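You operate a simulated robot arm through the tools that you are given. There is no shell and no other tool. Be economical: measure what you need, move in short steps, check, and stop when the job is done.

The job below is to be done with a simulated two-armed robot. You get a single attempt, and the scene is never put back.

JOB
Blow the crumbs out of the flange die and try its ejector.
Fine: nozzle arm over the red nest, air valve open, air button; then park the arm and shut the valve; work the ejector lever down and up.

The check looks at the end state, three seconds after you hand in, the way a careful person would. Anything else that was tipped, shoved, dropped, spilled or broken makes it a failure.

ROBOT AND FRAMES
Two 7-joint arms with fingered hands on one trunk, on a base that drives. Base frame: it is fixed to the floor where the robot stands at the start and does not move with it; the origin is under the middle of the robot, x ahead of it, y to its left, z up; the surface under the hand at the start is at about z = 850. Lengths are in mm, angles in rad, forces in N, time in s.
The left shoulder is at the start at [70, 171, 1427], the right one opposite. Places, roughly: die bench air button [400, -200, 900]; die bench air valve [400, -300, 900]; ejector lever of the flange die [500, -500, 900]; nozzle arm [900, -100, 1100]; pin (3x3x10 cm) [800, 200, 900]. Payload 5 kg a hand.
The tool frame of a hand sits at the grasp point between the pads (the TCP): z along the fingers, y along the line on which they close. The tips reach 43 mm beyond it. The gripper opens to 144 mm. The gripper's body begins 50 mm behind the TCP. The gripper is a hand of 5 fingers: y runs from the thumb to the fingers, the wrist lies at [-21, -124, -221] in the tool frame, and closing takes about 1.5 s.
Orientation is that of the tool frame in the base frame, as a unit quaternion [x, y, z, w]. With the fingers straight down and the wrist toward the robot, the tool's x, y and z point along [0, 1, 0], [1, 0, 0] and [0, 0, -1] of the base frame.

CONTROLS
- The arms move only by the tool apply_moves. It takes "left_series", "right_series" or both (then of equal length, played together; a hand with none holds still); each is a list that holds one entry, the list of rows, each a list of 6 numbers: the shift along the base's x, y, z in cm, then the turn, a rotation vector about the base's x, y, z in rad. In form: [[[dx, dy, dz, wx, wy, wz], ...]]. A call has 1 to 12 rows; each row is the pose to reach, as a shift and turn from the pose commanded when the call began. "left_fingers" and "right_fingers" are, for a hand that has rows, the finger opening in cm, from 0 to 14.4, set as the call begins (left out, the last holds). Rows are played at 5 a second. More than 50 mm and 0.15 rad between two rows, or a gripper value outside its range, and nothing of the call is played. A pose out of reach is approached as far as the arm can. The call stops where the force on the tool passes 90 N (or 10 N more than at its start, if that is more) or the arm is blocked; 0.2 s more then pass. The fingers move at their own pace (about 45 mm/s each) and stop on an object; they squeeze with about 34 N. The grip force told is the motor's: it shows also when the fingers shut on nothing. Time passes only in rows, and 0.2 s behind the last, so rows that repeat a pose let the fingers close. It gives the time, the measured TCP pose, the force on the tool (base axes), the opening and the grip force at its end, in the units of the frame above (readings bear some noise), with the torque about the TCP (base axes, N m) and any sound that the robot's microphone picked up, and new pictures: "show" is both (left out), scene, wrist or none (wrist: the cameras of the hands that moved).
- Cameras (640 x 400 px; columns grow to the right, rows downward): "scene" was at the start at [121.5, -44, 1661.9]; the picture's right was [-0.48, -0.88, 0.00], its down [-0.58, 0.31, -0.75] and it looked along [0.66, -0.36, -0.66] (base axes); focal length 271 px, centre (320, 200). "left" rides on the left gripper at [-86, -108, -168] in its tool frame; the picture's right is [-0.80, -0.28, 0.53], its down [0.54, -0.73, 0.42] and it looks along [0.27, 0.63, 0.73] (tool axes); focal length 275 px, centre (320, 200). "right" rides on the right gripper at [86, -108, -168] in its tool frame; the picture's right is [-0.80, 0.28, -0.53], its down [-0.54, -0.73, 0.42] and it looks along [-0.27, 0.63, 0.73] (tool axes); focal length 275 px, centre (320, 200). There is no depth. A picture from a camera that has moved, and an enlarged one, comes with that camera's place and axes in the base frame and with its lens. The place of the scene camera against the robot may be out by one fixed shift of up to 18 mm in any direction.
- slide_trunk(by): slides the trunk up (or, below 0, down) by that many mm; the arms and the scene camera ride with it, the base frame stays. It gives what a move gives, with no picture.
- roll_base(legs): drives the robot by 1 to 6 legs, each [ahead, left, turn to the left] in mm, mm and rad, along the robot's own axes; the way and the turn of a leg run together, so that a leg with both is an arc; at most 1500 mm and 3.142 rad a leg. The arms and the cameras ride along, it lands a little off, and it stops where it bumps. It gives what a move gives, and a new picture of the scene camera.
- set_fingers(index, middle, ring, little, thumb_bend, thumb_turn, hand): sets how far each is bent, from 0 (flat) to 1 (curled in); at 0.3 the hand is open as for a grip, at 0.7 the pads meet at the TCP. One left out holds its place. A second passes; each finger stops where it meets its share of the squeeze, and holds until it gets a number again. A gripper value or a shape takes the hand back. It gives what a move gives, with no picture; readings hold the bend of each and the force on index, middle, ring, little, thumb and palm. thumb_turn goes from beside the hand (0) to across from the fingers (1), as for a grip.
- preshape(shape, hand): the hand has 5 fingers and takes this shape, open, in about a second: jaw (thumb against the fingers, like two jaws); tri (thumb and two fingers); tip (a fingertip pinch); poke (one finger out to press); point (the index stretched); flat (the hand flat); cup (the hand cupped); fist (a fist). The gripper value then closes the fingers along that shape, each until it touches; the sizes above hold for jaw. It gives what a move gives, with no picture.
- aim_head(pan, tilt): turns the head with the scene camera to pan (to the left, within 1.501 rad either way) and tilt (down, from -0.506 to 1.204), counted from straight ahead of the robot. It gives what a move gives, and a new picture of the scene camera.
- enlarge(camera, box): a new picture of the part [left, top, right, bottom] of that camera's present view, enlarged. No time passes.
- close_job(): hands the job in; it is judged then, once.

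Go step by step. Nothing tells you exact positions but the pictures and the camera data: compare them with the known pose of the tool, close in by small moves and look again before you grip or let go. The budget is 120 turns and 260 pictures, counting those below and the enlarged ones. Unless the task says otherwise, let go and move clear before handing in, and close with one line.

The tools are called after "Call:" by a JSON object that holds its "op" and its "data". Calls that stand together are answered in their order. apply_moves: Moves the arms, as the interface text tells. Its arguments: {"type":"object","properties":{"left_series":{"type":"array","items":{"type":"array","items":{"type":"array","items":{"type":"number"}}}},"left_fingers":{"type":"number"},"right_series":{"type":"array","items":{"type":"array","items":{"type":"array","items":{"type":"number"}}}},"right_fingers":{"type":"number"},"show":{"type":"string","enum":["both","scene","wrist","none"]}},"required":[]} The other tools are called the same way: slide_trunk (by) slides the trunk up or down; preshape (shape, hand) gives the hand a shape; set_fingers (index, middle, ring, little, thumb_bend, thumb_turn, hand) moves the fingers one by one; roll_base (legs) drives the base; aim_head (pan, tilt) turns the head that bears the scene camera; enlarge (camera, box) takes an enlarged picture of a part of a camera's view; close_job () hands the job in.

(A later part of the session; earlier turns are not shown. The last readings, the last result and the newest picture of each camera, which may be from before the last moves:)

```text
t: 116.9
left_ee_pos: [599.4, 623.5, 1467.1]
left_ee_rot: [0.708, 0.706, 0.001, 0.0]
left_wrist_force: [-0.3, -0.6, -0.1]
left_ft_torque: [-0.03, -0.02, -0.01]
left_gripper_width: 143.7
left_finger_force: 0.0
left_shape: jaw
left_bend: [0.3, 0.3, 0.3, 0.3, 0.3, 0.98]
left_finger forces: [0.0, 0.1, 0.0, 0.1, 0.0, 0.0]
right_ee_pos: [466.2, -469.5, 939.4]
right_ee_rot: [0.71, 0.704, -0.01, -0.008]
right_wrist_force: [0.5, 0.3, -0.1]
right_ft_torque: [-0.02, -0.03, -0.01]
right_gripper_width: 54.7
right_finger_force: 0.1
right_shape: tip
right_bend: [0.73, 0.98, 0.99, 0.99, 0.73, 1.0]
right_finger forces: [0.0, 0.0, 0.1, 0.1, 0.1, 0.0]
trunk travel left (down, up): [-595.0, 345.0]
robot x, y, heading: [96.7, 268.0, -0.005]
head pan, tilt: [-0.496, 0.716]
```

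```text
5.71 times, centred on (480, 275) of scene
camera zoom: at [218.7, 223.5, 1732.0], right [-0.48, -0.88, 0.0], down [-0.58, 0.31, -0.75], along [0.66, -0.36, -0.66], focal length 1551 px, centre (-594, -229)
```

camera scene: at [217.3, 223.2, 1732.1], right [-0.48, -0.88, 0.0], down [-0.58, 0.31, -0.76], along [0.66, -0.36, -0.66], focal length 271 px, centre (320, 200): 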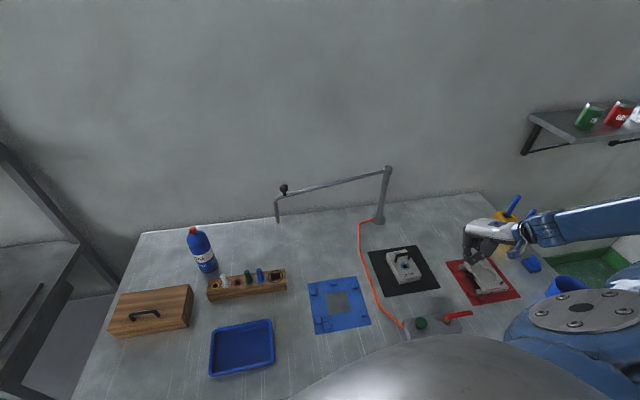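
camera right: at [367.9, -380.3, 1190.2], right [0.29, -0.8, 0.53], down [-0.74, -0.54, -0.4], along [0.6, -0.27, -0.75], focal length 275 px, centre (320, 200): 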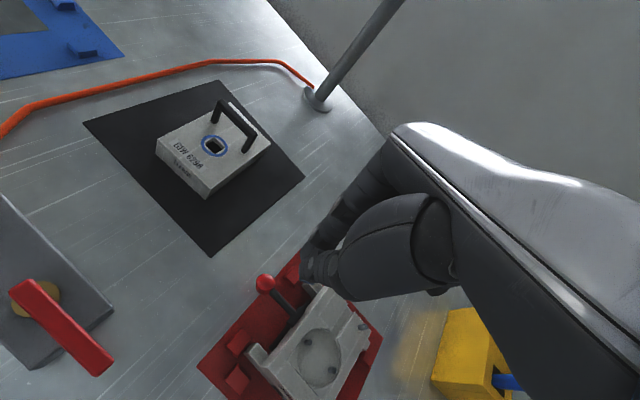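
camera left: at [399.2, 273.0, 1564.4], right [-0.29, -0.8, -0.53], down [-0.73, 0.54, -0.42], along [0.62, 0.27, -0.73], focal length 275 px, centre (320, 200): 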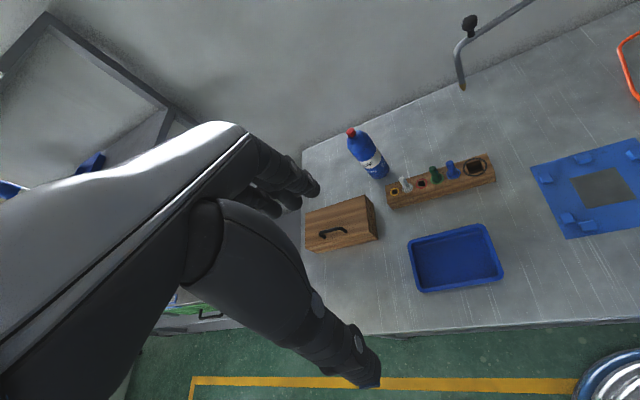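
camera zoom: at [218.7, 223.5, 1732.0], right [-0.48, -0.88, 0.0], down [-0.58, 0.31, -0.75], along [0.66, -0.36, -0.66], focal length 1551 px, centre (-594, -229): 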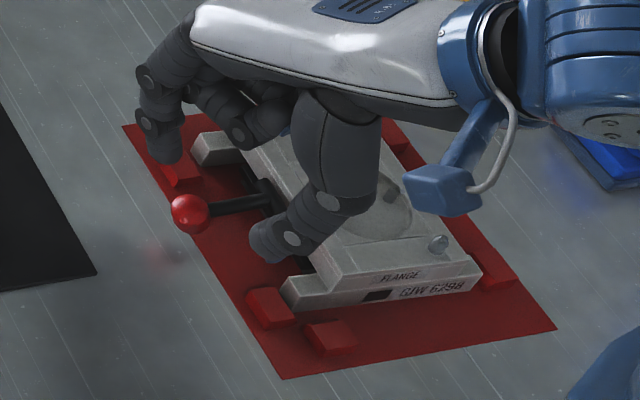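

Triangulated again, the ball is at (467, -467, 880). I descend to TCP z 899 and close on it.

Call:
{"op": "apply_moves", "data": {"right_series": [[[0.1, 0.25, -1.5, 0, 0, 0], [0.1, 0.25, -3, 0, 0, 0], [0.1, 0.25, -4.1, 0, 0, 0], [0.1, 0.25, -4.1, 0, 0, 0]]], "show": "none"}}

Call:
{"op": "apply_moves", "data": {"right_series": [[[0, 0, 0, 0, 0, 0], [0, 0, 0, 0, 0, 0], [0, 0, 0, 0, 0, 0], [0, 0, 0, 0, 0, 0], [0, 0, 0, 0, 0, 0], [0, 0, 0, 0, 0, 0]]], "right_fingers": 0, "show": "none"}}

Call:
{"op": "enlarge", "data": {"camera": "right", "box": [220, 190, 420, 350]}}

Call:
{"op": "enlarge", "data": {"camera": "scene", "box": [430, 240, 530, 310]}}

```text
t: 117.9
left_ee_pos: [598.6, 624.5, 1467.6]
left_ee_rot: [0.708, 0.706, 0.0, 0.0]
left_wrist_force: [0.4, -0.2, -0.2]
left_ft_torque: [0.0, -0.01, 0.0]
left_gripper_width: 144.3
left_finger_force: 0.1
left_shape: jaw
left_bend: [0.3, 0.3, 0.3, 0.3, 0.3, 0.98]
left_finger forces: [0.0, 0.1, 0.1, 0.0, 0.0, 0.0]
right_ee_pos: [467.0, -466.8, 900.1]
right_ee_rot: [0.711, 0.703, -0.01, -0.009]
right_wrist_force: [0.3, -0.7, 0.0]
right_ft_torque: [-0.04, 0.02, -0.04]
right_gripper_width: 54.8
right_finger_force: 0.0
right_shape: tip
right_bend: [0.73, 0.98, 0.99, 0.99, 0.73, 1.0]
right_finger forces: [0.0, 0.1, 0.0, 0.0, 0.5, 0.1]
trunk travel left (down, up): [-595.0, 345.0]
robot x, y, heading: [96.2, 267.4, -0.007]
head pan, tilt: [-0.496, 0.716]
```

```text
t: 119.3
left_ee_pos: [598.8, 623.0, 1468.8]
left_ee_rot: [0.709, 0.705, 0.001, 0.0]
left_wrist_force: [0.2, 0.0, -0.3]
left_ft_torque: [0.02, 0.03, 0.01]
left_gripper_width: 143.7
left_finger_force: 0.1
left_shape: jaw
left_bend: [0.3, 0.3, 0.3, 0.3, 0.3, 0.98]
left_finger forces: [0.1, 0.0, 0.0, 0.0, 0.0, 0.1]
right_ee_pos: [466.6, -466.7, 900.1]
right_ee_rot: [0.711, 0.703, -0.01, -0.009]
right_wrist_force: [-0.3, 2.4, -0.7]
right_ft_torque: [0.1, -0.02, -0.01]
right_gripper_width: 14.8
right_finger_force: 33.5
right_shape: tip
right_bend: [0.72, 1.0, 1.0, 1.0, 0.72, 1.0]
right_finger forces: [27.2, 0.0, 0.1, 0.0, 27.8, 0.0]
trunk travel left (down, up): [-595.0, 345.0]
robot x, y, heading: [99.7, 264.5, -0.002]
head pan, tilt: [-0.496, 0.716]
```

```text
2.50 times, centred on (320, 270) of right
camera zoom: at [363.5, -379.1, 1069.6], right [0.29, -0.8, 0.53], down [-0.74, -0.54, -0.4], along [0.6, -0.27, -0.75], focal length 688 px, centre (320, 25)
```

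zoom: 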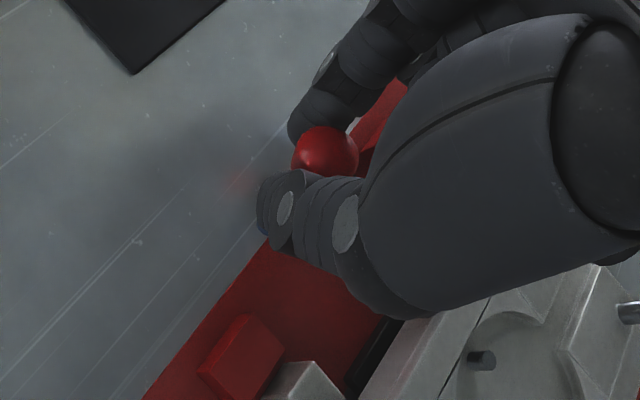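

```text
5.71 times, centred on (480, 275) of scene
camera zoom: at [218.7, 222.9, 1731.9], right [-0.48, -0.88, 0.0], down [-0.58, 0.31, -0.75], along [0.66, -0.36, -0.66], focal length 1551 px, centre (-594, -229)
```

zoom: 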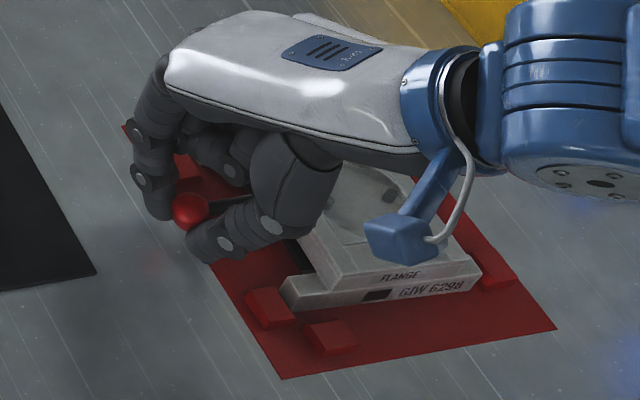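

The ball is firmly pinched. I lift it along its arc toward the original height of about 904.

Call:
{"op": "apply_moves", "data": {"right_series": [[[0, 0, 0.5, 0, 0, 0], [0, 0, 1.0, 0, 0, 0], [-0.1, -0.1, 1.5, 0, 0, 0], [-0.2, -0.2, 2.0, 0, 0, 0], [-0.3, -0.3, 2.5, 0, 0, 0], [-0.4, -0.5, 3.0, 0, 0, 0], [-0.4, -0.5, 3.0, 0, 0, 0]]], "show": "none"}}

Call:
{"op": "enlarge", "data": {"camera": "right", "box": [220, 200, 480, 400]}}

Call:
{"op": "enlarge", "data": {"camera": "scene", "box": [430, 240, 530, 310]}}

```text
t: 120.9
left_ee_pos: [600.7, 624.1, 1467.8]
left_ee_rot: [0.708, 0.706, 0.0, 0.0]
left_wrist_force: [0.2, 0.1, 0.3]
left_ft_torque: [0.01, 0.02, 0.01]
left_gripper_width: 143.4
left_finger_force: 0.1
left_shape: jaw
left_bend: [0.3, 0.3, 0.3, 0.3, 0.3, 0.98]
left_finger forces: [0.0, 0.0, 0.0, 0.0, 0.1, 0.0]
right_ee_pos: [464.0, -470.7, 929.4]
right_ee_rot: [0.71, 0.704, -0.009, -0.009]
right_wrist_force: [-0.3, 4.6, -2.6]
right_ft_torque: [0.28, -0.12, 0.02]
right_gripper_width: 15.4
right_finger_force: 33.9
right_shape: tip
right_bend: [0.73, 1.0, 1.0, 1.0, 0.72, 1.0]
right_finger forces: [26.6, 0.0, 0.0, 0.1, 29.3, 0.1]
trunk travel left (down, up): [-595.0, 345.0]
robot x, y, heading: [97.4, 262.1, -0.002]
head pan, tilt: [-0.496, 0.716]
```

```text
2.00 times, centred on (350, 300) of right
camera zoom: at [360.1, -384.4, 1099.2], right [0.29, -0.8, 0.53], down [-0.74, -0.54, -0.4], along [0.61, -0.27, -0.75], focal length 551 px, centre (260, 0)
```

zoom: 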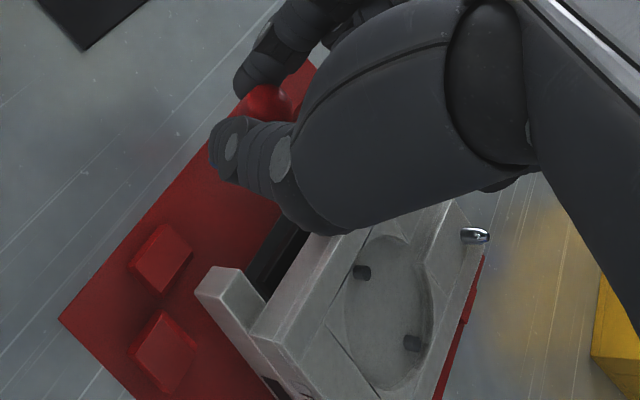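

```text
5.71 times, centred on (480, 275) of scene
camera zoom: at [218.9, 223.0, 1731.9], right [-0.48, -0.88, 0.0], down [-0.58, 0.31, -0.75], along [0.66, -0.36, -0.66], focal length 1551 px, centre (-594, -229)
```

zoom: 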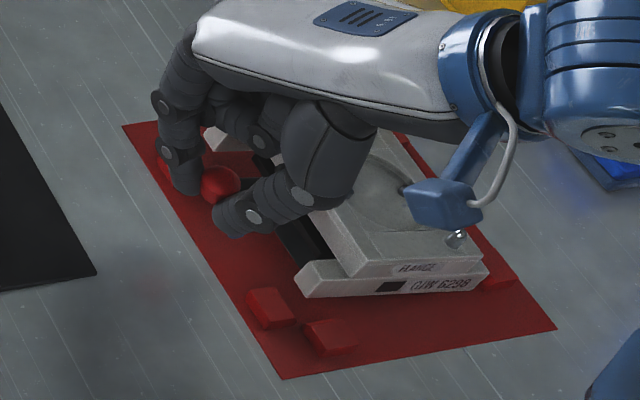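

The die itself tilted up with the lever, which must not happen. I lower straight back the same way so it reseats.

Call:
{"op": "apply_moves", "data": {"right_series": [[[0, 0, -0.3, 0, 0, 0], [0.1, 0.2, -0.6, 0, 0, 0], [0.1, 0.2, -1.0, 0, 0, 0], [0.2, 0.3, -1.4, 0, 0, 0], [0.3, 0.4, -1.8, 0, 0, 0], [0.4, 0.5, -2.2, 0, 0, 0], [0.4, 0.5, -2.6, 0, 0, 0], [0.4, 0.5, -2.9, 0, 0, 0], [0.4, 0.5, -2.9, 0, 0, 0]]], "show": "none"}}

Call:
{"op": "enlarge", "data": {"camera": "scene", "box": [430, 240, 530, 310]}}

Call:
{"op": "enlarge", "data": {"camera": "right", "box": [220, 200, 480, 400]}}

```text
t: 122.9
left_ee_pos: [599.2, 625.0, 1467.2]
left_ee_rot: [0.708, 0.706, 0.0, -0.001]
left_wrist_force: [-0.4, 0.1, -0.4]
left_ft_torque: [0.01, 0.01, -0.03]
left_gripper_width: 143.7
left_finger_force: 0.1
left_shape: jaw
left_bend: [0.3, 0.3, 0.3, 0.3, 0.3, 0.98]
left_finger forces: [0.0, 0.0, 0.0, 0.0, 0.0, 0.0]
right_ee_pos: [465.7, -466.8, 901.8]
right_ee_rot: [0.711, 0.703, -0.01, -0.009]
right_wrist_force: [-1.1, 2.2, 1.0]
right_ft_torque: [-0.01, 0.04, 0.03]
right_gripper_width: 15.8
right_finger_force: 33.9
right_shape: tip
right_bend: [0.73, 1.0, 1.0, 1.0, 0.72, 1.0]
right_finger forces: [27.0, 0.1, 0.1, 0.0, 26.6, 0.0]
trunk travel left (down, up): [-595.0, 345.0]
robot x, y, heading: [98.6, 267.2, -0.004]
head pan, tilt: [-0.496, 0.716]
```

```text
5.71 times, centred on (480, 275) of scene
camera zoom: at [218.6, 223.4, 1732.0], right [-0.48, -0.88, 0.0], down [-0.58, 0.31, -0.75], along [0.66, -0.36, -0.66], focal length 1551 px, centre (-594, -229)
```

zoom: 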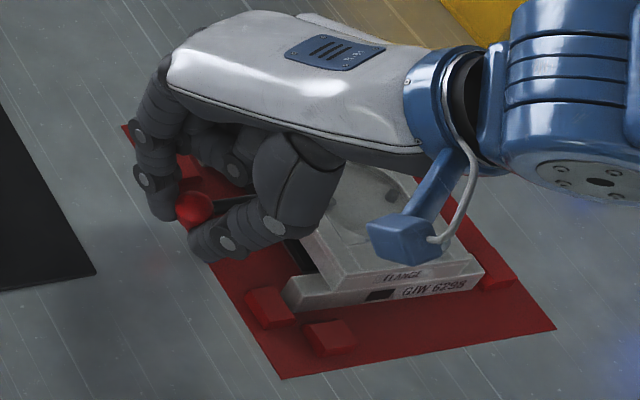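

```text
2.00 times, centred on (350, 300) of right
camera zoom: at [362.4, -379.5, 1070.6], right [0.29, -0.8, 0.53], down [-0.74, -0.54, -0.4], along [0.6, -0.28, -0.75], focal length 551 px, centre (260, 0)
```

zoom: 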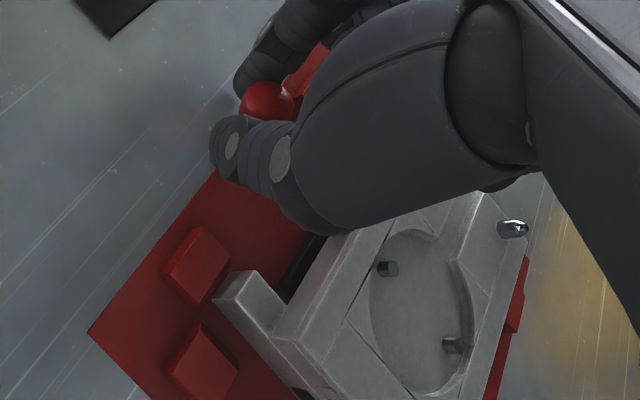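

Nearly back. I lower the last 2 mm, release, lift off, and check the seat.

Call:
{"op": "apply_moves", "data": {"right_series": [[[0.1, 0, -0.15, 0, 0, 0], [0.2, 0.1, -0.25, 0, 0, 0], [0.2, 0.1, -0.25, 0, 0, 0]]], "show": "none"}}

Call:
{"op": "apply_moves", "data": {"right_series": [[[0, 0, 0, 0, 0, 0], [0, 0, 0, 0, 0, 0], [0, 0, 0, 0, 0, 0], [0, 0, 0, 0, 0, 0], [0, 0, 2, 0, 0, 0], [0, 0, 6, 0, 0, 0], [0, 0, 10, 0, 0, 0], [0, 0, 14, 0, 0, 0], [0, 0, 18, 0, 0, 0]]], "right_fingers": 5.5, "show": "none"}}

Call:
{"op": "enlarge", "data": {"camera": "scene", "box": [430, 240, 530, 310]}}

Call:
{"op": "enlarge", "data": {"camera": "right", "box": [200, 200, 420, 390]}}

```text
t: 123.7
left_ee_pos: [599.2, 623.8, 1467.7]
left_ee_rot: [0.708, 0.706, 0.0, 0.0]
left_wrist_force: [-0.4, -0.5, -0.5]
left_ft_torque: [0.03, 0.01, 0.01]
left_gripper_width: 143.9
left_finger_force: 0.2
left_shape: jaw
left_bend: [0.3, 0.3, 0.3, 0.3, 0.3, 0.98]
left_finger forces: [0.1, 0.0, 0.0, 0.0, 0.1, 0.0]
right_ee_pos: [466.6, -467.2, 898.5]
right_ee_rot: [0.711, 0.703, -0.01, -0.009]
right_wrist_force: [-3.9, -0.6, 1.5]
right_ft_torque: [-0.09, 0.1, -0.04]
right_gripper_width: 15.5
right_finger_force: 34.0
right_shape: tip
right_bend: [0.73, 1.0, 1.0, 1.0, 0.72, 1.0]
right_finger forces: [23.3, 0.0, 0.0, 0.0, 26.3, 0.1]
trunk travel left (down, up): [-595.0, 345.0]
robot x, y, heading: [94.5, 268.0, -0.001]
head pan, tilt: [-0.496, 0.716]
```

```text
t: 125.7
left_ee_pos: [600.0, 627.0, 1467.3]
left_ee_rot: [0.709, 0.705, -0.001, 0.001]
left_wrist_force: [0.1, 1.0, -0.3]
left_ft_torque: [-0.05, -0.05, -0.02]
left_gripper_width: 143.8
left_finger_force: 0.1
left_shape: jaw
left_bend: [0.3, 0.3, 0.3, 0.3, 0.3, 0.98]
left_finger forces: [0.0, 0.1, 0.0, 0.0, 0.0, 0.0]
right_ee_pos: [482.3, -462.4, 1090.1]
right_ee_rot: [0.71, 0.705, 0.002, 0.002]
right_wrist_force: [-6.1, 0.5, -8.0]
right_ft_torque: [-0.02, -0.61, -0.08]
right_gripper_width: 55.1
right_finger_force: 0.0
right_shape: tip
right_bend: [0.73, 0.98, 0.99, 0.99, 0.73, 1.0]
right_finger forces: [0.0, 0.1, 0.0, 0.0, 0.1, 0.0]
trunk travel left (down, up): [-595.0, 345.0]
robot x, y, heading: [98.2, 266.1, -0.005]
head pan, tilt: [-0.496, 0.716]
```

```text
5.71 times, centred on (480, 275) of scene
camera zoom: at [218.1, 225.9, 1731.9], right [-0.48, -0.88, 0.0], down [-0.58, 0.31, -0.76], along [0.66, -0.36, -0.66], focal length 1551 px, centre (-594, -229)
```

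zoom: 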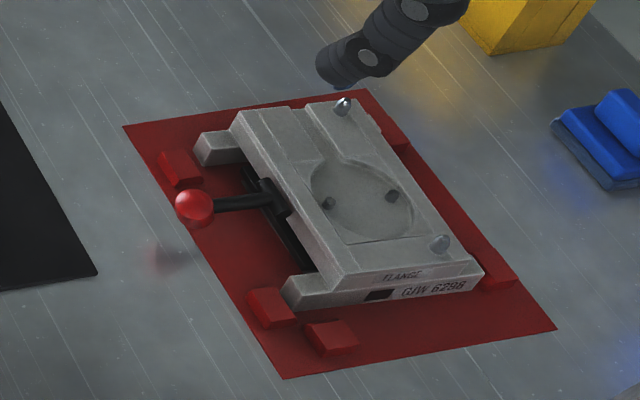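

```text
2.11 times, centred on (310, 295) of right
camera zoom: at [373.2, -375.7, 1256.1], right [0.27, -0.8, 0.54], down [-0.73, -0.54, -0.43], along [0.63, -0.27, -0.73], focal length 580 px, centre (341, 0)
```

zoom: 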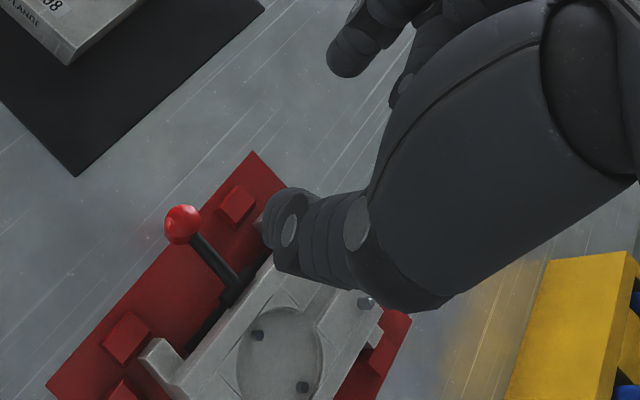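

The die has reseated as before; pins up, lever down. The lever is stiff enough to lift the die, so one hand must hold the die while the other raises the lever. I'll move the robot along the bench to bring both hands there, first pulling the right hand up and in.

Call:
{"op": "apply_moves", "data": {"right_series": [[[0, 1.5, 4, 0, 0, 0], [-0.5, 3, 8, 0, 0, 0], [-1, 5, 12, 0, 0, 0], [-2, 8, 15, 0, 0, 0], [-3, 11, 17, 0, 0, 0], [-4.5, 14, 18, 0, 0, 0], [-6, 16, 18, 0, 0, 0], [-6, 16, 18, 0, 0, 0]]], "show": "scene"}}

```text
t: 127.5
left_ee_pos: [600.3, 623.3, 1467.1]
left_ee_rot: [0.709, 0.706, 0.0, -0.001]
left_wrist_force: [0.4, 0.1, 1.1]
left_ft_torque: [0.0, -0.03, 0.02]
left_gripper_width: 143.6
left_finger_force: 0.1
left_shape: jaw
left_bend: [0.3, 0.3, 0.3, 0.3, 0.3, 0.98]
left_finger forces: [0.1, 0.0, 0.0, 0.0, 0.0, 0.2]
right_ee_pos: [406.6, -305.3, 1259.8]
right_ee_rot: [0.71, 0.704, -0.01, -0.009]
right_wrist_force: [-0.6, 0.3, 0.2]
right_ft_torque: [-0.02, 0.03, 0.01]
right_gripper_width: 55.3
right_finger_force: 0.1
right_shape: tip
right_bend: [0.73, 0.98, 0.99, 0.99, 0.73, 1.0]
right_finger forces: [0.0, 0.1, 0.0, 0.0, 0.0, 0.0]
trunk travel left (down, up): [-595.0, 345.0]
robot x, y, heading: [99.9, 265.9, -0.001]
head pan, tilt: [-0.496, 0.716]
camera scene: at [218.7, 222.6, 1731.9], right [-0.48, -0.88, 0.0], down [-0.58, 0.31, -0.75], along [0.66, -0.36, -0.66], focal length 271 px, centre (320, 200)
```

scene: 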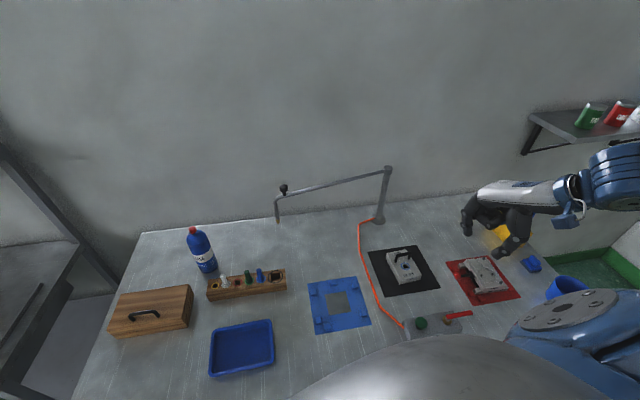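

Before driving I look to the right for obstacles.

Call:
{"op": "aim_head", "data": {"pan": -1.3, "tilt": 0.7}}

```text
t: 128.7
left_ee_pos: [599.4, 623.9, 1466.8]
left_ee_rot: [0.708, 0.706, -0.001, 0.0]
left_wrist_force: [0.0, 0.2, -0.7]
left_ft_torque: [0.01, -0.01, 0.0]
left_gripper_width: 143.7
left_finger_force: 0.0
left_shape: jaw
left_bend: [0.3, 0.3, 0.3, 0.3, 0.3, 0.98]
left_finger forces: [0.0, 0.0, 0.0, 0.0, 0.0, 0.0]
right_ee_pos: [406.4, -305.8, 1259.5]
right_ee_rot: [0.711, 0.703, -0.01, -0.009]
right_wrist_force: [0.0, 0.0, -0.1]
right_ft_torque: [0.0, 0.0, 0.01]
right_gripper_width: 55.1
right_finger_force: 0.0
right_shape: tip
right_bend: [0.73, 0.98, 0.99, 0.99, 0.73, 1.0]
right_finger forces: [0.1, 0.0, 0.0, 0.0, 0.0, 0.1]
trunk travel left (down, up): [-595.0, 345.0]
robot x, y, heading: [96.5, 265.0, -0.006]
head pan, tilt: [-1.3, 0.7]
camera scene: at [166.7, 181.3, 1733.3], right [-0.96, -0.27, 0.0], down [-0.17, 0.62, -0.76], along [0.2, -0.74, -0.64], focal length 271 px, centre (320, 200)
```

scene: 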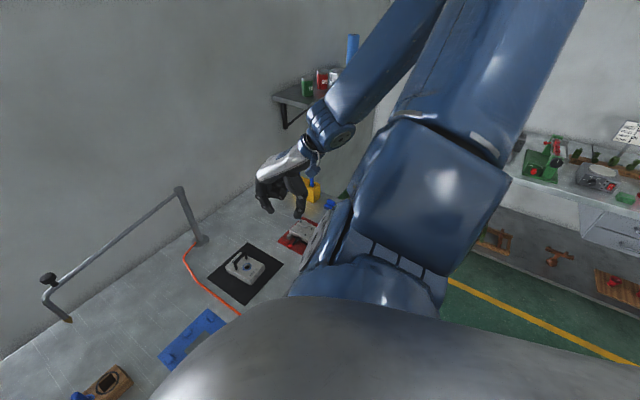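

The way is clear if I move about half as far. I drive along the bench edge by (-195, -525) mm.

Call:
{"op": "roll_base", "data": {"legs": [[-195, -525, 0]]}}

Call:
{"op": "aim_head", "data": {"pan": -0.5, "tilt": 0.85}}

```text
t: 131.9
left_ee_pos: [403.3, 108.2, 1468.0]
left_ee_rot: [0.704, 0.71, 0.001, 0.0]
left_wrist_force: [0.4, 0.6, 0.0]
left_ft_torque: [-0.02, 0.02, 0.04]
left_gripper_width: 143.7
left_finger_force: 0.1
left_shape: jaw
left_bend: [0.3, 0.3, 0.3, 0.3, 0.3, 0.98]
left_finger forces: [0.1, 0.1, 0.0, 0.0, 0.0, 0.1]
right_ee_pos: [219.1, -823.1, 1260.1]
right_ee_rot: [0.707, 0.707, -0.011, -0.009]
right_wrist_force: [-0.2, 1.2, 1.0]
right_ft_torque: [-0.05, 0.01, -0.03]
right_gripper_width: 55.3
right_finger_force: 0.1
right_shape: tip
right_bend: [0.73, 0.98, 0.99, 0.99, 0.73, 1.0]
right_finger forces: [0.0, 0.1, 0.0, 0.0, 0.0, 0.0]
trunk travel left (down, up): [-595.0, 345.0]
robot x, y, heading: [-96.1, -255.7, 0.009]
head pan, tilt: [-1.3, 0.7]
camera scene: at [-25.6, -338.1, 1733.3], right [-0.96, -0.27, 0.0], down [-0.18, 0.62, -0.77], along [0.21, -0.74, -0.64], focal length 271 px, centre (320, 200)
```

scene: 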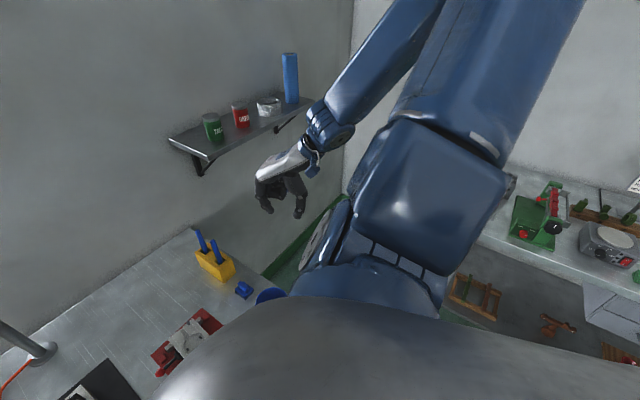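

```text
t: 133.0
left_ee_pos: [402.3, 106.6, 1467.3]
left_ee_rot: [0.705, 0.71, -0.001, 0.0]
left_wrist_force: [0.1, -0.5, 0.5]
left_ft_torque: [-0.02, 0.04, -0.03]
left_gripper_width: 143.8
left_finger_force: 0.1
left_shape: jaw
left_bend: [0.3, 0.3, 0.3, 0.3, 0.3, 0.98]
left_finger forces: [0.1, 0.0, 0.0, 0.0, 0.1, 0.2]
right_ee_pos: [219.0, -825.5, 1261.0]
right_ee_rot: [0.707, 0.708, -0.009, -0.009]
right_wrist_force: [-0.5, -0.5, -0.6]
right_ft_torque: [0.0, 0.0, -0.03]
right_gripper_width: 55.2
right_finger_force: 0.1
right_shape: tip
right_bend: [0.73, 0.98, 0.99, 0.99, 0.73, 1.0]
right_finger forces: [0.0, 0.1, 0.1, 0.0, 0.0, 0.0]
trunk travel left (down, up): [-595.0, 345.0]
robot x, y, heading: [-96.8, -257.5, 0.005]
head pan, tilt: [-0.499, 0.85]
camera scene: at [19.4, -295.3, 1721.0], right [-0.47, -0.88, 0.0], down [-0.66, 0.36, -0.66], along [0.58, -0.31, -0.75], focal length 271 px, centre (320, 200)
```

scene: 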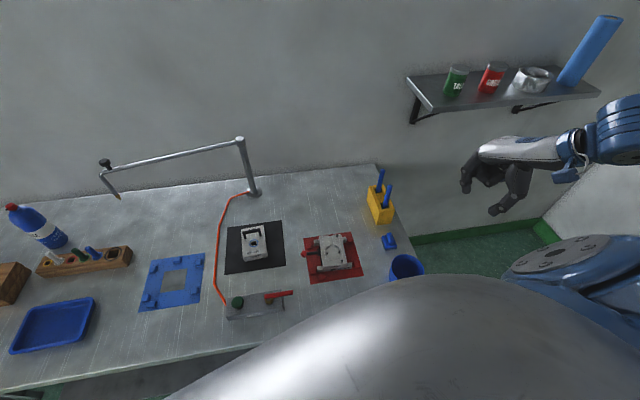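

Good position with a clear view. I enlarge the die to choose a pressing spot.

Call:
{"op": "enlarge", "data": {"camera": "scene", "box": [290, 220, 380, 290]}}

```text
5.71 times, centred on (335, 255) of scene
camera zoom: at [19.4, -295.3, 1721.0], right [-0.47, -0.88, 0.0], down [-0.66, 0.36, -0.66], along [0.58, -0.31, -0.75], focal length 1551 px, centre (234, -114)
```

zoom: 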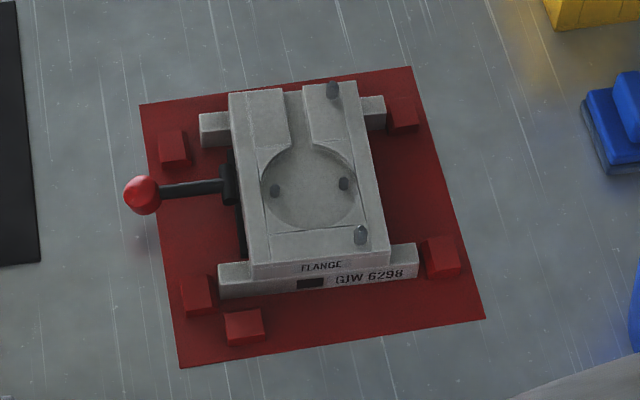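

I'll press on the flat strip beside the label, around (386, -533), with the right hand yawed about +1.0 so the wrists stay apart. First I bring the right hand above it with the pinch closed.

Call:
{"op": "apply_moves", "data": {"right_series": [[[2.1, 3.6, 0, 0, 0, 0.12], [4.2, 7.1, 0, 0, 0, 0.24], [6.3, 10.7, 0, 0, 0, 0.36], [8.4, 14.2, 0, 0, 0, 0.48], [10.5, 17.8, -2, 0, 0, 0.6], [12.5, 21.4, -4, 0, 0, 0.72], [14.6, 25, -7, 0, 0, 0.84], [16.7, 28.5, -10, 0, 0, 0.96], [16.7, 29, -15, 0, 0, 1.0], [16.7, 29, -20, 0, 0, 1.0], [16.7, 29, -24, 0, 0, 1.0], [16.7, 29, -24, 0, 0, 1.0]]], "right_fingers": 0, "show": "both"}}

Call:
{"op": "enlarge", "data": {"camera": "scene", "box": [270, 200, 390, 290]}}

```text
refused: row 7 steps farther than a row can; nothing moved
```

```text
4.44 times, centred on (330, 245) of scene
camera zoom: at [19.4, -295.3, 1721.0], right [-0.47, -0.88, 0.0], down [-0.66, 0.36, -0.66], along [0.58, -0.31, -0.75], focal length 1206 px, centre (276, 0)
```

zoom: 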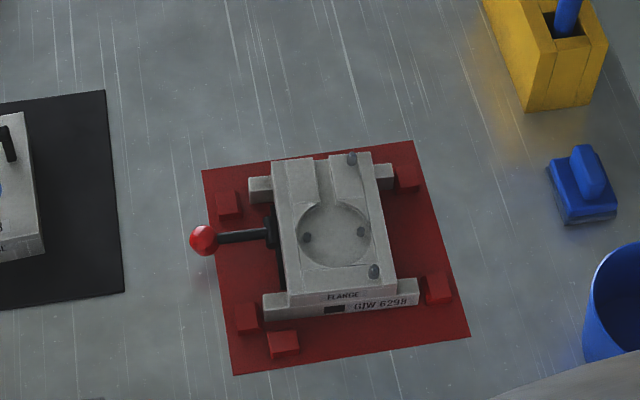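

One step was too long, so I resend with smaller descents.

Call:
{"op": "apply_moves", "data": {"right_series": [[[2.1, 3.6, 0, 0, 0, 0.12], [4.2, 7.1, 0, 0, 0, 0.24], [6.3, 10.7, 0, 0, 0, 0.36], [8.4, 14.2, 0, 0, 0, 0.48], [10.5, 17.8, -1, 0, 0, 0.6], [12.5, 21.4, -3, 0, 0, 0.72], [14.6, 25, -5, 0, 0, 0.84], [16.7, 28.5, -7, 0, 0, 0.96], [16.7, 29, -11.5, 0, 0, 1.0], [16.7, 29, -16, 0, 0, 1.0], [16.7, 29, -20.5, 0, 0, 1.0], [16.7, 29, -24, 0, 0, 1.0]]], "right_fingers": 0, "show": "both"}}

Call:
{"op": "enlarge", "data": {"camera": "scene", "box": [270, 200, 390, 290]}}

```text
t: 135.6
left_ee_pos: [403.5, 106.1, 1469.1]
left_ee_rot: [0.705, 0.709, -0.001, -0.001]
left_wrist_force: [0.4, -0.8, 0.0]
left_ft_torque: [0.01, 0.05, -0.03]
left_gripper_width: 143.6
left_finger_force: 0.0
left_shape: jaw
left_bend: [0.3, 0.3, 0.3, 0.3, 0.3, 0.98]
left_finger forces: [0.0, 0.0, 0.1, 0.0, 0.0, 0.0]
right_ee_pos: [386.8, -536.4, 1018.4]
right_ee_rot: [0.281, 0.96, -0.012, -0.003]
right_wrist_force: [-0.3, -0.9, -0.7]
right_ft_torque: [0.01, 0.0, 0.02]
right_gripper_width: 0.0
right_finger_force: 33.9
right_shape: tip
right_bend: [0.7, 1.0, 1.0, 1.0, 0.6, 1.0]
right_finger forces: [0.1, 0.1, 0.1, 0.0, 0.1, 0.1]
right hand out of reach, approached as far as the arm can: row 2, 3, 4
trunk travel left (down, up): [-595.0, 345.0]
robot x, y, heading: [-96.2, -256.7, 0.008]
head pan, tilt: [-0.499, 0.85]
camera scene: at [21.0, -295.6, 1721.0], right [-0.47, -0.88, 0.0], down [-0.66, 0.36, -0.66], along [0.58, -0.31, -0.75], focal length 271 px, centre (320, 200)
camera right: at [257.2, -577.9, 1188.0], right [0.83, -0.18, 0.53], down [0.06, -0.91, -0.4], along [0.55, 0.37, -0.75], focal length 275 px, centre (320, 200)
```

scene: 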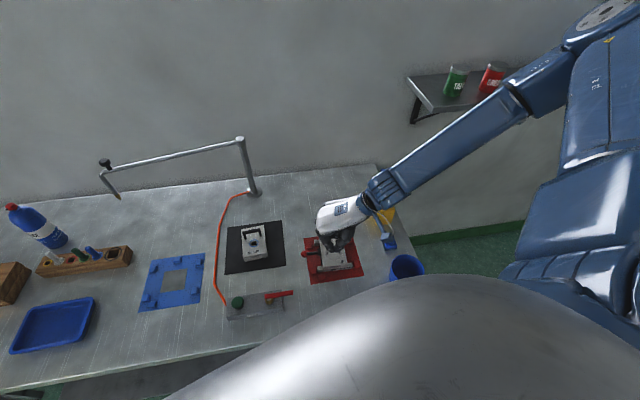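
right: 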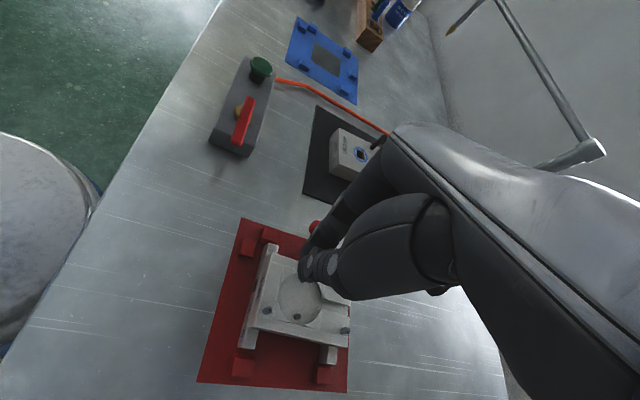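

```text
4.44 times, centred on (330, 245) of scene
camera zoom: at [21.0, -295.6, 1721.0], right [-0.47, -0.88, 0.0], down [-0.66, 0.36, -0.66], along [0.58, -0.31, -0.75], focal length 1206 px, centre (276, 0)
```

zoom: 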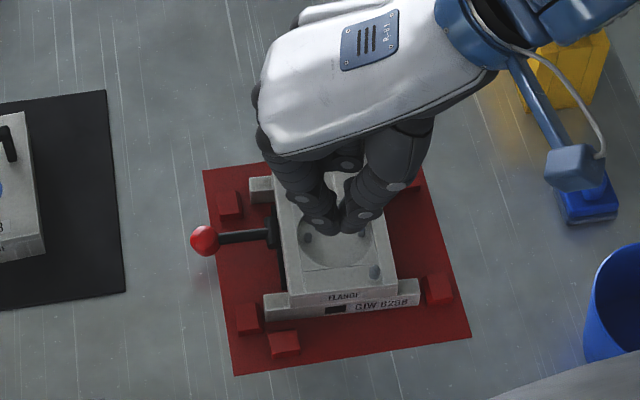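

The stick is over the flat strip. I lower it to contact and press with a moderate force.

Call:
{"op": "apply_moves", "data": {"right_series": [[[0, 0, -4, 0, 0, 0], [0, 0, -7, 0, 0, 0], [0, 0, -8.5, 0, 0, 0], [0, 0, -9.2, 0, 0, 0], [0, 0, -9.6, 0, 0, 0]]], "show": "wrist"}}

```text
t: 136.8
left_ee_pos: [400.7, 105.2, 1468.1]
left_ee_rot: [0.705, 0.709, 0.001, -0.001]
left_wrist_force: [-0.5, -0.3, 0.9]
left_ft_torque: [0.03, -0.03, 0.02]
left_gripper_width: 143.9
left_finger_force: 0.0
left_shape: jaw
left_bend: [0.3, 0.3, 0.3, 0.3, 0.3, 0.98]
left_finger forces: [0.0, 0.0, 0.0, 0.1, 0.0, 0.1]
right_ee_pos: [385.5, -552.2, 975.7]
right_ee_rot: [0.282, 0.959, -0.011, -0.003]
right_wrist_force: [-0.5, 0.6, 0.4]
right_ft_torque: [0.04, -0.01, 0.02]
right_gripper_width: 0.1
right_finger_force: 34.1
right_shape: tip
right_bend: [0.7, 1.0, 1.0, 1.0, 0.6, 1.0]
right_finger forces: [0.0, 0.0, 0.0, 0.0, 0.0, 0.0]
right hand out of reach, approached as far as the arm can: row 1, 2, 3, 4, 5
trunk travel left (down, up): [-595.0, 345.0]
robot x, y, heading: [-95.3, -256.1, 0.003]
head pan, tilt: [-0.499, 0.85]
camera right: at [256.9, -593.2, 1144.6], right [0.83, -0.18, 0.53], down [0.06, -0.91, -0.4], along [0.55, 0.37, -0.75], focal length 275 px, centre (320, 200)
```

right: 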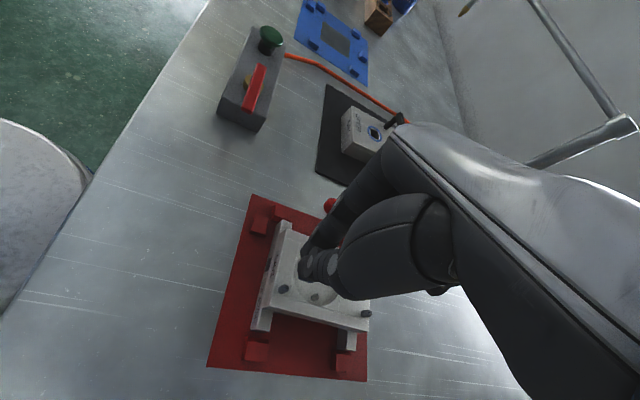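

The posture limits it at this yaw. I reduce the yaw by 0.5 and re-centre.

Call:
{"op": "apply_moves", "data": {"right_series": [[[0, 0.4, 0.5, 0, 0, -0.12], [0, 0.8, 0.5, 0, 0, -0.25], [0, 1.2, 0.5, 0, 0, -0.38], [0, 1.6, 0.5, 0, 0, -0.5], [0, 1.6, -1, 0, 0, -0.5], [0, 1.6, -3, 0, 0, -0.5], [0, 1.6, -4, 0, 0, -0.5], [0, 1.6, -4, 0, 0, -0.5]]], "show": "none"}}

```text
t: 138.6
left_ee_pos: [403.0, 107.1, 1468.1]
left_ee_rot: [0.704, 0.71, 0.0, 0.001]
left_wrist_force: [0.5, 1.0, 1.2]
left_ft_torque: [0.01, 0.0, 0.0]
left_gripper_width: 143.9
left_finger_force: 0.0
left_shape: jaw
left_bend: [0.3, 0.3, 0.3, 0.3, 0.3, 0.98]
left_finger forces: [0.0, 0.0, 0.1, 0.0, 0.1, 0.0]
right_ee_pos: [390.5, -547.0, 989.9]
right_ee_rot: [0.51, 0.86, -0.012, -0.006]
right_wrist_force: [-0.1, 0.0, 0.3]
right_ft_torque: [-0.01, 0.0, 0.02]
right_gripper_width: 0.0
right_finger_force: 34.2
right_shape: tip
right_bend: [0.7, 1.0, 1.0, 1.0, 0.6, 1.0]
right_finger forces: [0.0, 0.0, 0.0, 0.0, 0.0, 0.0]
right hand out of reach, approached as far as the arm can: row 2, 3, 4, 5, 6, 7, 8
trunk travel left (down, up): [-595.0, 345.0]
robot x, y, heading: [-93.5, -256.0, 0.008]
head pan, tilt: [-0.499, 0.85]
```

It's still stuck in this elbow posture. I raise the hand, lower the trunk by 220 mm, and try again with a flatter forearm.

Call:
{"op": "apply_moves", "data": {"right_series": [[[0, 0, 5, 0, 0, 0], [0, 0, 10, 0, 0, 0], [0, 0, 15, 0, 0, 0], [0, 0, 20, 0, 0, 0], [0, 0, 24, 0, 0, 0], [0, 0, 24, 0, 0, 0]]], "show": "none"}}

```text
t: 140.0
left_ee_pos: [402.8, 107.5, 1467.1]
left_ee_rot: [0.704, 0.71, -0.001, -0.001]
left_wrist_force: [-0.8, -0.2, 0.0]
left_ft_torque: [-0.05, 0.03, 0.0]
left_gripper_width: 143.8
left_finger_force: 0.0
left_shape: jaw
left_bend: [0.3, 0.3, 0.3, 0.3, 0.3, 0.98]
left_finger forces: [0.1, 0.0, 0.0, 0.0, 0.1, 0.0]
right_ee_pos: [394.9, -547.7, 1229.0]
right_ee_rot: [0.509, 0.86, -0.012, -0.009]
right_wrist_force: [0.7, -0.6, -0.4]
right_ft_torque: [-0.01, 0.01, 0.01]
right_gripper_width: 0.0
right_finger_force: 34.1
right_shape: tip
right_bend: [0.7, 1.0, 1.0, 1.0, 0.6, 1.0]
right_finger forces: [0.0, 0.1, 0.0, 0.0, 0.1, 0.0]
right hand out of reach, approached as far as the arm can: row 5, 6
trunk travel left (down, up): [-595.0, 345.0]
robot x, y, heading: [-97.4, -257.8, 0.007]
head pan, tilt: [-0.499, 0.85]
```

Call:
{"op": "slide_trunk", "data": {"by": -210}}

Call:
{"op": "apply_moves", "data": {"right_series": [[[-0.4, 0.8, -1, 0, 0, 0], [-0.8, 1.3, -3, 0, 0, 0], [-0.8, 1.3, -5, 0, 0, 0], [-0.8, 1.3, -6.5, 0, 0, 0], [-0.8, 1.3, -6.5, 0, 0, 0]]], "show": "wrist"}}

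```text
t: 142.3
left_ee_pos: [402.3, 107.7, 1256.9]
left_ee_rot: [0.705, 0.709, 0.001, 0.0]
left_wrist_force: [-0.7, 0.0, -0.9]
left_ft_torque: [0.01, -0.01, -0.01]
left_gripper_width: 143.9
left_finger_force: 0.1
left_shape: jaw
left_bend: [0.3, 0.3, 0.3, 0.3, 0.3, 0.98]
left_finger forces: [0.0, 0.0, 0.0, 0.0, 0.0, 0.0]
right_ee_pos: [393.4, -549.4, 1019.8]
right_ee_rot: [0.51, 0.86, -0.011, -0.008]
right_wrist_force: [-0.3, 0.2, -0.1]
right_ft_torque: [0.01, 0.0, 0.0]
right_gripper_width: 0.0
right_finger_force: 33.9
right_shape: tip
right_bend: [0.7, 1.0, 1.0, 1.0, 0.6, 1.0]
right_finger forces: [0.0, 0.0, 0.0, 0.0, 0.1, 0.1]
trunk travel left (down, up): [-385.0, 555.0]
robot x, y, heading: [-93.3, -257.4, -0.003]
head pan, tilt: [-0.499, 0.85]
```

```text
t: 143.5
left_ee_pos: [402.7, 106.6, 1257.8]
left_ee_rot: [0.705, 0.71, 0.0, 0.001]
left_wrist_force: [0.5, -0.9, 0.0]
left_ft_torque: [-0.03, -0.02, -0.02]
left_gripper_width: 143.6
left_finger_force: 0.1
left_shape: jaw
left_bend: [0.3, 0.3, 0.3, 0.3, 0.3, 0.98]
left_finger forces: [0.1, 0.1, 0.0, 0.0, 0.0, 0.0]
right_ee_pos: [387.3, -536.3, 954.8]
right_ee_rot: [0.51, 0.86, -0.012, -0.006]
right_wrist_force: [-0.3, 0.6, -0.6]
right_ft_torque: [-0.02, -0.03, 0.0]
right_gripper_width: 0.1
right_finger_force: 34.0
right_shape: tip
right_bend: [0.7, 1.0, 1.0, 1.0, 0.6, 1.0]
right_finger forces: [0.0, 0.1, 0.1, 0.0, 0.1, 0.0]
right hand out of reach, approached as far as the arm can: row 1, 2
trunk travel left (down, up): [-385.0, 555.0]
robot x, y, heading: [-95.5, -256.0, 0.008]
head pan, tilt: [-0.499, 0.85]
camera right: at [254.0, -510.5, 1124.2], right [0.64, -0.56, 0.53], down [-0.39, -0.83, -0.4], along [0.66, 0.06, -0.75], focal length 275 px, centre (320, 200)
```

right: 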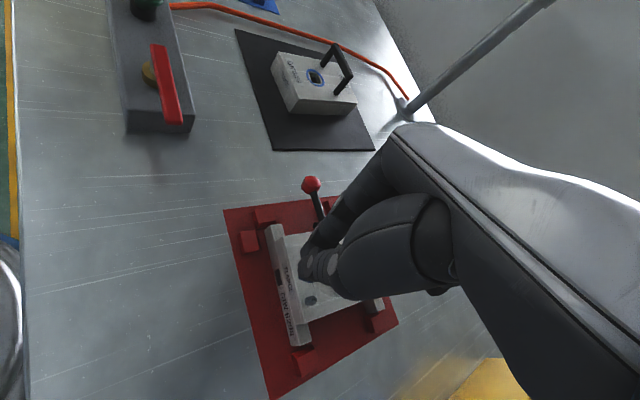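

Now it reaches. I lower to contact in small steps.

Call:
{"op": "apply_moves", "data": {"right_series": [[[0, 0, -1.2, 0, 0, 0], [0, 0, -2.2, 0, 0, 0], [0, 0, -2.8, 0, 0, 0], [0, 0, -3.3, 0, 0, 0], [0, 0, -3.3, 0, 0, 0]]], "show": "none"}}

Call:
{"op": "enlarge", "data": {"camera": "scene", "box": [270, 150, 390, 240]}}

Call:
{"op": "enlarge", "data": {"camera": "right", "box": [220, 170, 420, 330]}}

```text
t: 144.4
left_ee_pos: [399.9, 104.8, 1259.5]
left_ee_rot: [0.706, 0.708, 0.001, 0.001]
left_wrist_force: [0.1, -0.2, 0.0]
left_ft_torque: [0.02, 0.05, -0.06]
left_gripper_width: 143.9
left_finger_force: 0.2
left_shape: jaw
left_bend: [0.3, 0.3, 0.3, 0.3, 0.3, 0.98]
left_finger forces: [0.0, 0.0, 0.0, 0.0, 0.0, 0.0]
right_ee_pos: [389.6, -533.2, 934.0]
right_ee_rot: [0.507, 0.862, -0.003, 0.002]
right_wrist_force: [-16.4, -4.9, 52.4]
right_ft_torque: [-0.46, 1.05, -0.04]
right_gripper_width: 0.1
right_finger_force: 33.9
right_shape: tip
right_bend: [0.7, 1.0, 1.0, 1.0, 0.59, 1.0]
right_finger forces: [0.1, 0.1, 0.0, 0.0, 73.5, 0.0]
trunk travel left (down, up): [-385.0, 555.0]
robot x, y, heading: [-99.1, -256.1, 0.004]
head pan, tilt: [-0.499, 0.85]
stopped in row 4 (right hand): the force on the tool passed its limit at 102 N (the readings are from after the stop); the commanded pose is now the measured one
```

```text
4.44 times, centred on (330, 195) of scene
camera zoom: at [15.5, -295.5, 1511.6], right [-0.47, -0.88, 0.0], down [-0.66, 0.36, -0.66], along [0.58, -0.31, -0.75], focal length 1206 px, centre (276, 222)
```

zoom: 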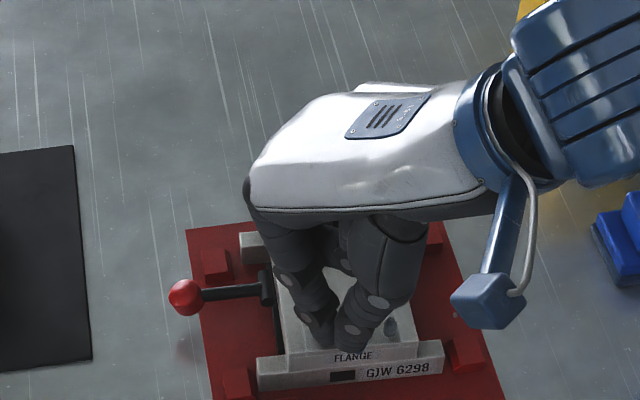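

```text
2.50 times, centred on (320, 250) of right
camera zoom: at [252.9, -509.7, 1100.4], right [0.63, -0.55, 0.54], down [-0.37, -0.83, -0.42], along [0.68, 0.06, -0.73], focal length 688 px, centre (320, 75)
```

zoom: 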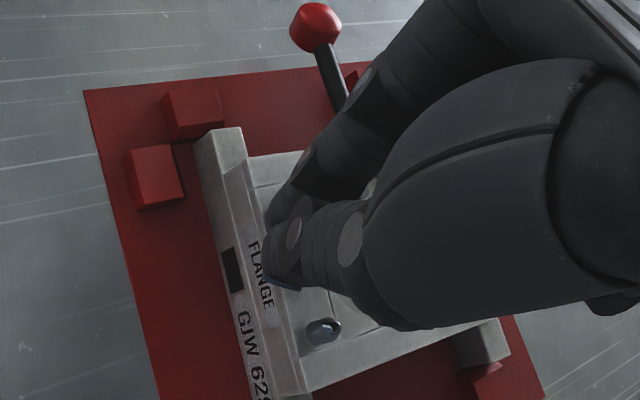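

The right hand holds, but its knuckles would crowd the ball. I lift slightly and tilt this hand to the right (fingers pointing left-down), so the palm lies away from the lever.

Call:
{"op": "apply_moves", "data": {"right_series": [[[0, 0, 2, 0, 0, 0], [0, 0, 4, 0, 0, 0], [0, -0.4, 4, 0.13, 0, 0], [0, -0.8, 4, 0.26, 0, 0], [0, -1.2, 4, 0.39, 0, 0], [0, -1.6, 4, 0.52, 0, 0], [0, -2.2, 4, 0.65, 0, 0], [0, -2.2, 4, 0.65, 0, 0]]], "show": "both"}}

Call:
{"op": "enlarge", "data": {"camera": "scene", "box": [270, 150, 390, 240]}}

```text
t: 146.2
left_ee_pos: [402.4, 106.5, 1258.2]
left_ee_rot: [0.706, 0.708, 0.0, 0.0]
left_wrist_force: [-1.0, 0.1, -0.5]
left_ft_torque: [-0.05, -0.02, -0.01]
left_gripper_width: 143.8
left_finger_force: 0.0
left_shape: jaw
left_bend: [0.3, 0.3, 0.3, 0.3, 0.3, 0.98]
left_finger forces: [0.1, 0.0, 0.0, 0.0, 0.1, 0.0]
right_ee_pos: [391.2, -559.6, 968.6]
right_ee_rot: [0.483, 0.817, 0.268, -0.164]
right_wrist_force: [0.7, 1.2, 0.9]
right_ft_torque: [-0.01, -0.01, 0.0]
right_gripper_width: 0.0
right_finger_force: 34.5
right_shape: tip
right_bend: [0.7, 1.0, 1.0, 1.0, 0.6, 1.0]
right_finger forces: [0.0, 0.0, 0.0, 0.0, 0.1, 0.1]
trunk travel left (down, up): [-385.0, 555.0]
robot x, y, heading: [-96.7, -254.6, 0.007]
head pan, tilt: [-0.499, 0.85]
camera scene: at [18.8, -295.5, 1511.1], right [-0.47, -0.88, 0.0], down [-0.66, 0.36, -0.66], along [0.58, -0.31, -0.75], focal length 271 px, centre (320, 200)
camera right: at [255.9, -640.8, 1117.6], right [0.64, -0.77, 0.09], down [-0.38, -0.41, -0.83], along [0.67, 0.49, -0.55], focal length 275 px, centre (320, 200)
```

scene: 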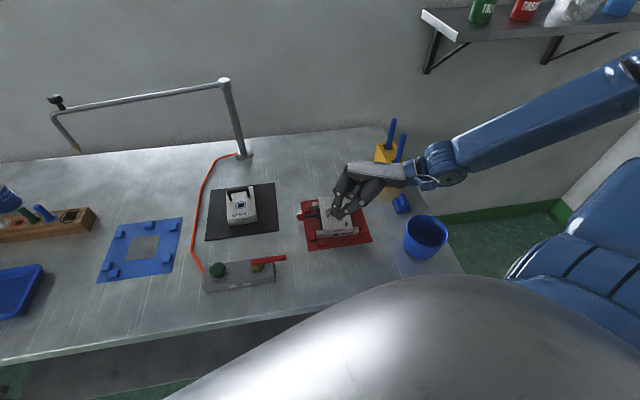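
right: 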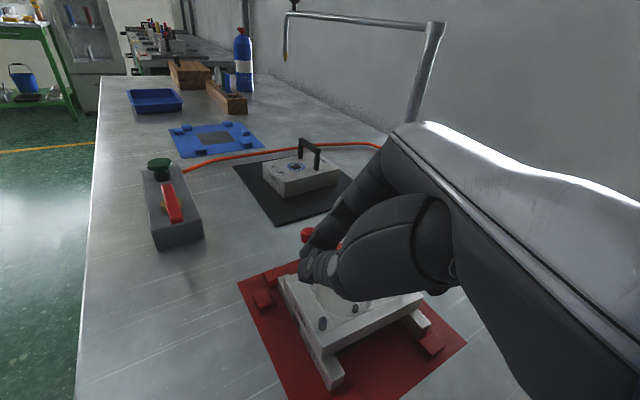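

```text
4.44 times, centred on (330, 195) of scene
camera zoom: at [18.8, -295.5, 1511.1], right [-0.47, -0.88, 0.0], down [-0.66, 0.36, -0.66], along [0.58, -0.31, -0.75], focal length 1206 px, centre (276, 222)
```

zoom: 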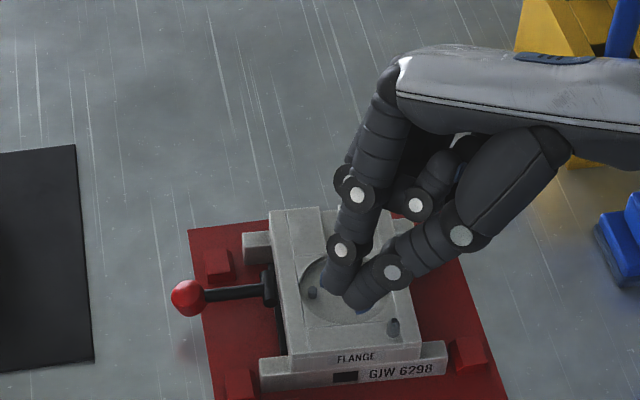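

That posture leaves the lever free. I lower it until it presses the strip again.

Call:
{"op": "apply_moves", "data": {"right_series": [[[-0.2, 0.3, -2, 0, 0, 0], [-0.2, 0.3, -3.6, 0, 0, 0], [-0.2, 0.3, -4.4, 0, 0, 0], [-0.2, 0.3, -4.8, 0, 0, 0], [-0.2, 0.3, -5.1, 0, 0, 0]]], "show": "none"}}

Call:
{"op": "enlarge", "data": {"camera": "scene", "box": [270, 150, 390, 240]}}

```text
t: 147.4
left_ee_pos: [398.0, 106.4, 1260.4]
left_ee_rot: [0.705, 0.709, 0.002, 0.002]
left_wrist_force: [-0.4, 0.4, -0.3]
left_ft_torque: [0.0, 0.0, -0.02]
left_gripper_width: 143.5
left_finger_force: 0.1
left_shape: jaw
left_bend: [0.3, 0.3, 0.3, 0.3, 0.3, 0.98]
left_finger forces: [0.0, 0.1, 0.1, 0.0, 0.1, 0.0]
right_ee_pos: [388.5, -550.9, 926.3]
right_ee_rot: [0.479, 0.818, 0.275, -0.16]
right_wrist_force: [-6.4, -14.1, 78.0]
right_ft_torque: [1.09, 0.14, 0.13]
right_gripper_width: 0.1
right_finger_force: 34.3
right_shape: tip
right_bend: [0.7, 1.0, 1.0, 1.0, 0.65, 1.0]
right_finger forces: [0.0, 0.1, 0.0, 0.1, 119.9, 0.0]
trunk travel left (down, up): [-385.0, 555.0]
robot x, y, heading: [-97.9, -255.6, 0.007]
head pan, tilt: [-0.499, 0.85]
```

```text
4.44 times, centred on (330, 195) of scene
camera zoom: at [12.7, -294.5, 1512.4], right [-0.47, -0.88, 0.0], down [-0.66, 0.36, -0.66], along [0.58, -0.31, -0.75], focal length 1206 px, centre (276, 222)
```

zoom: 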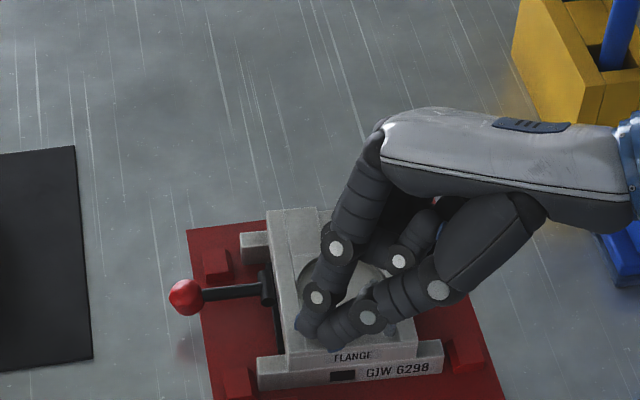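

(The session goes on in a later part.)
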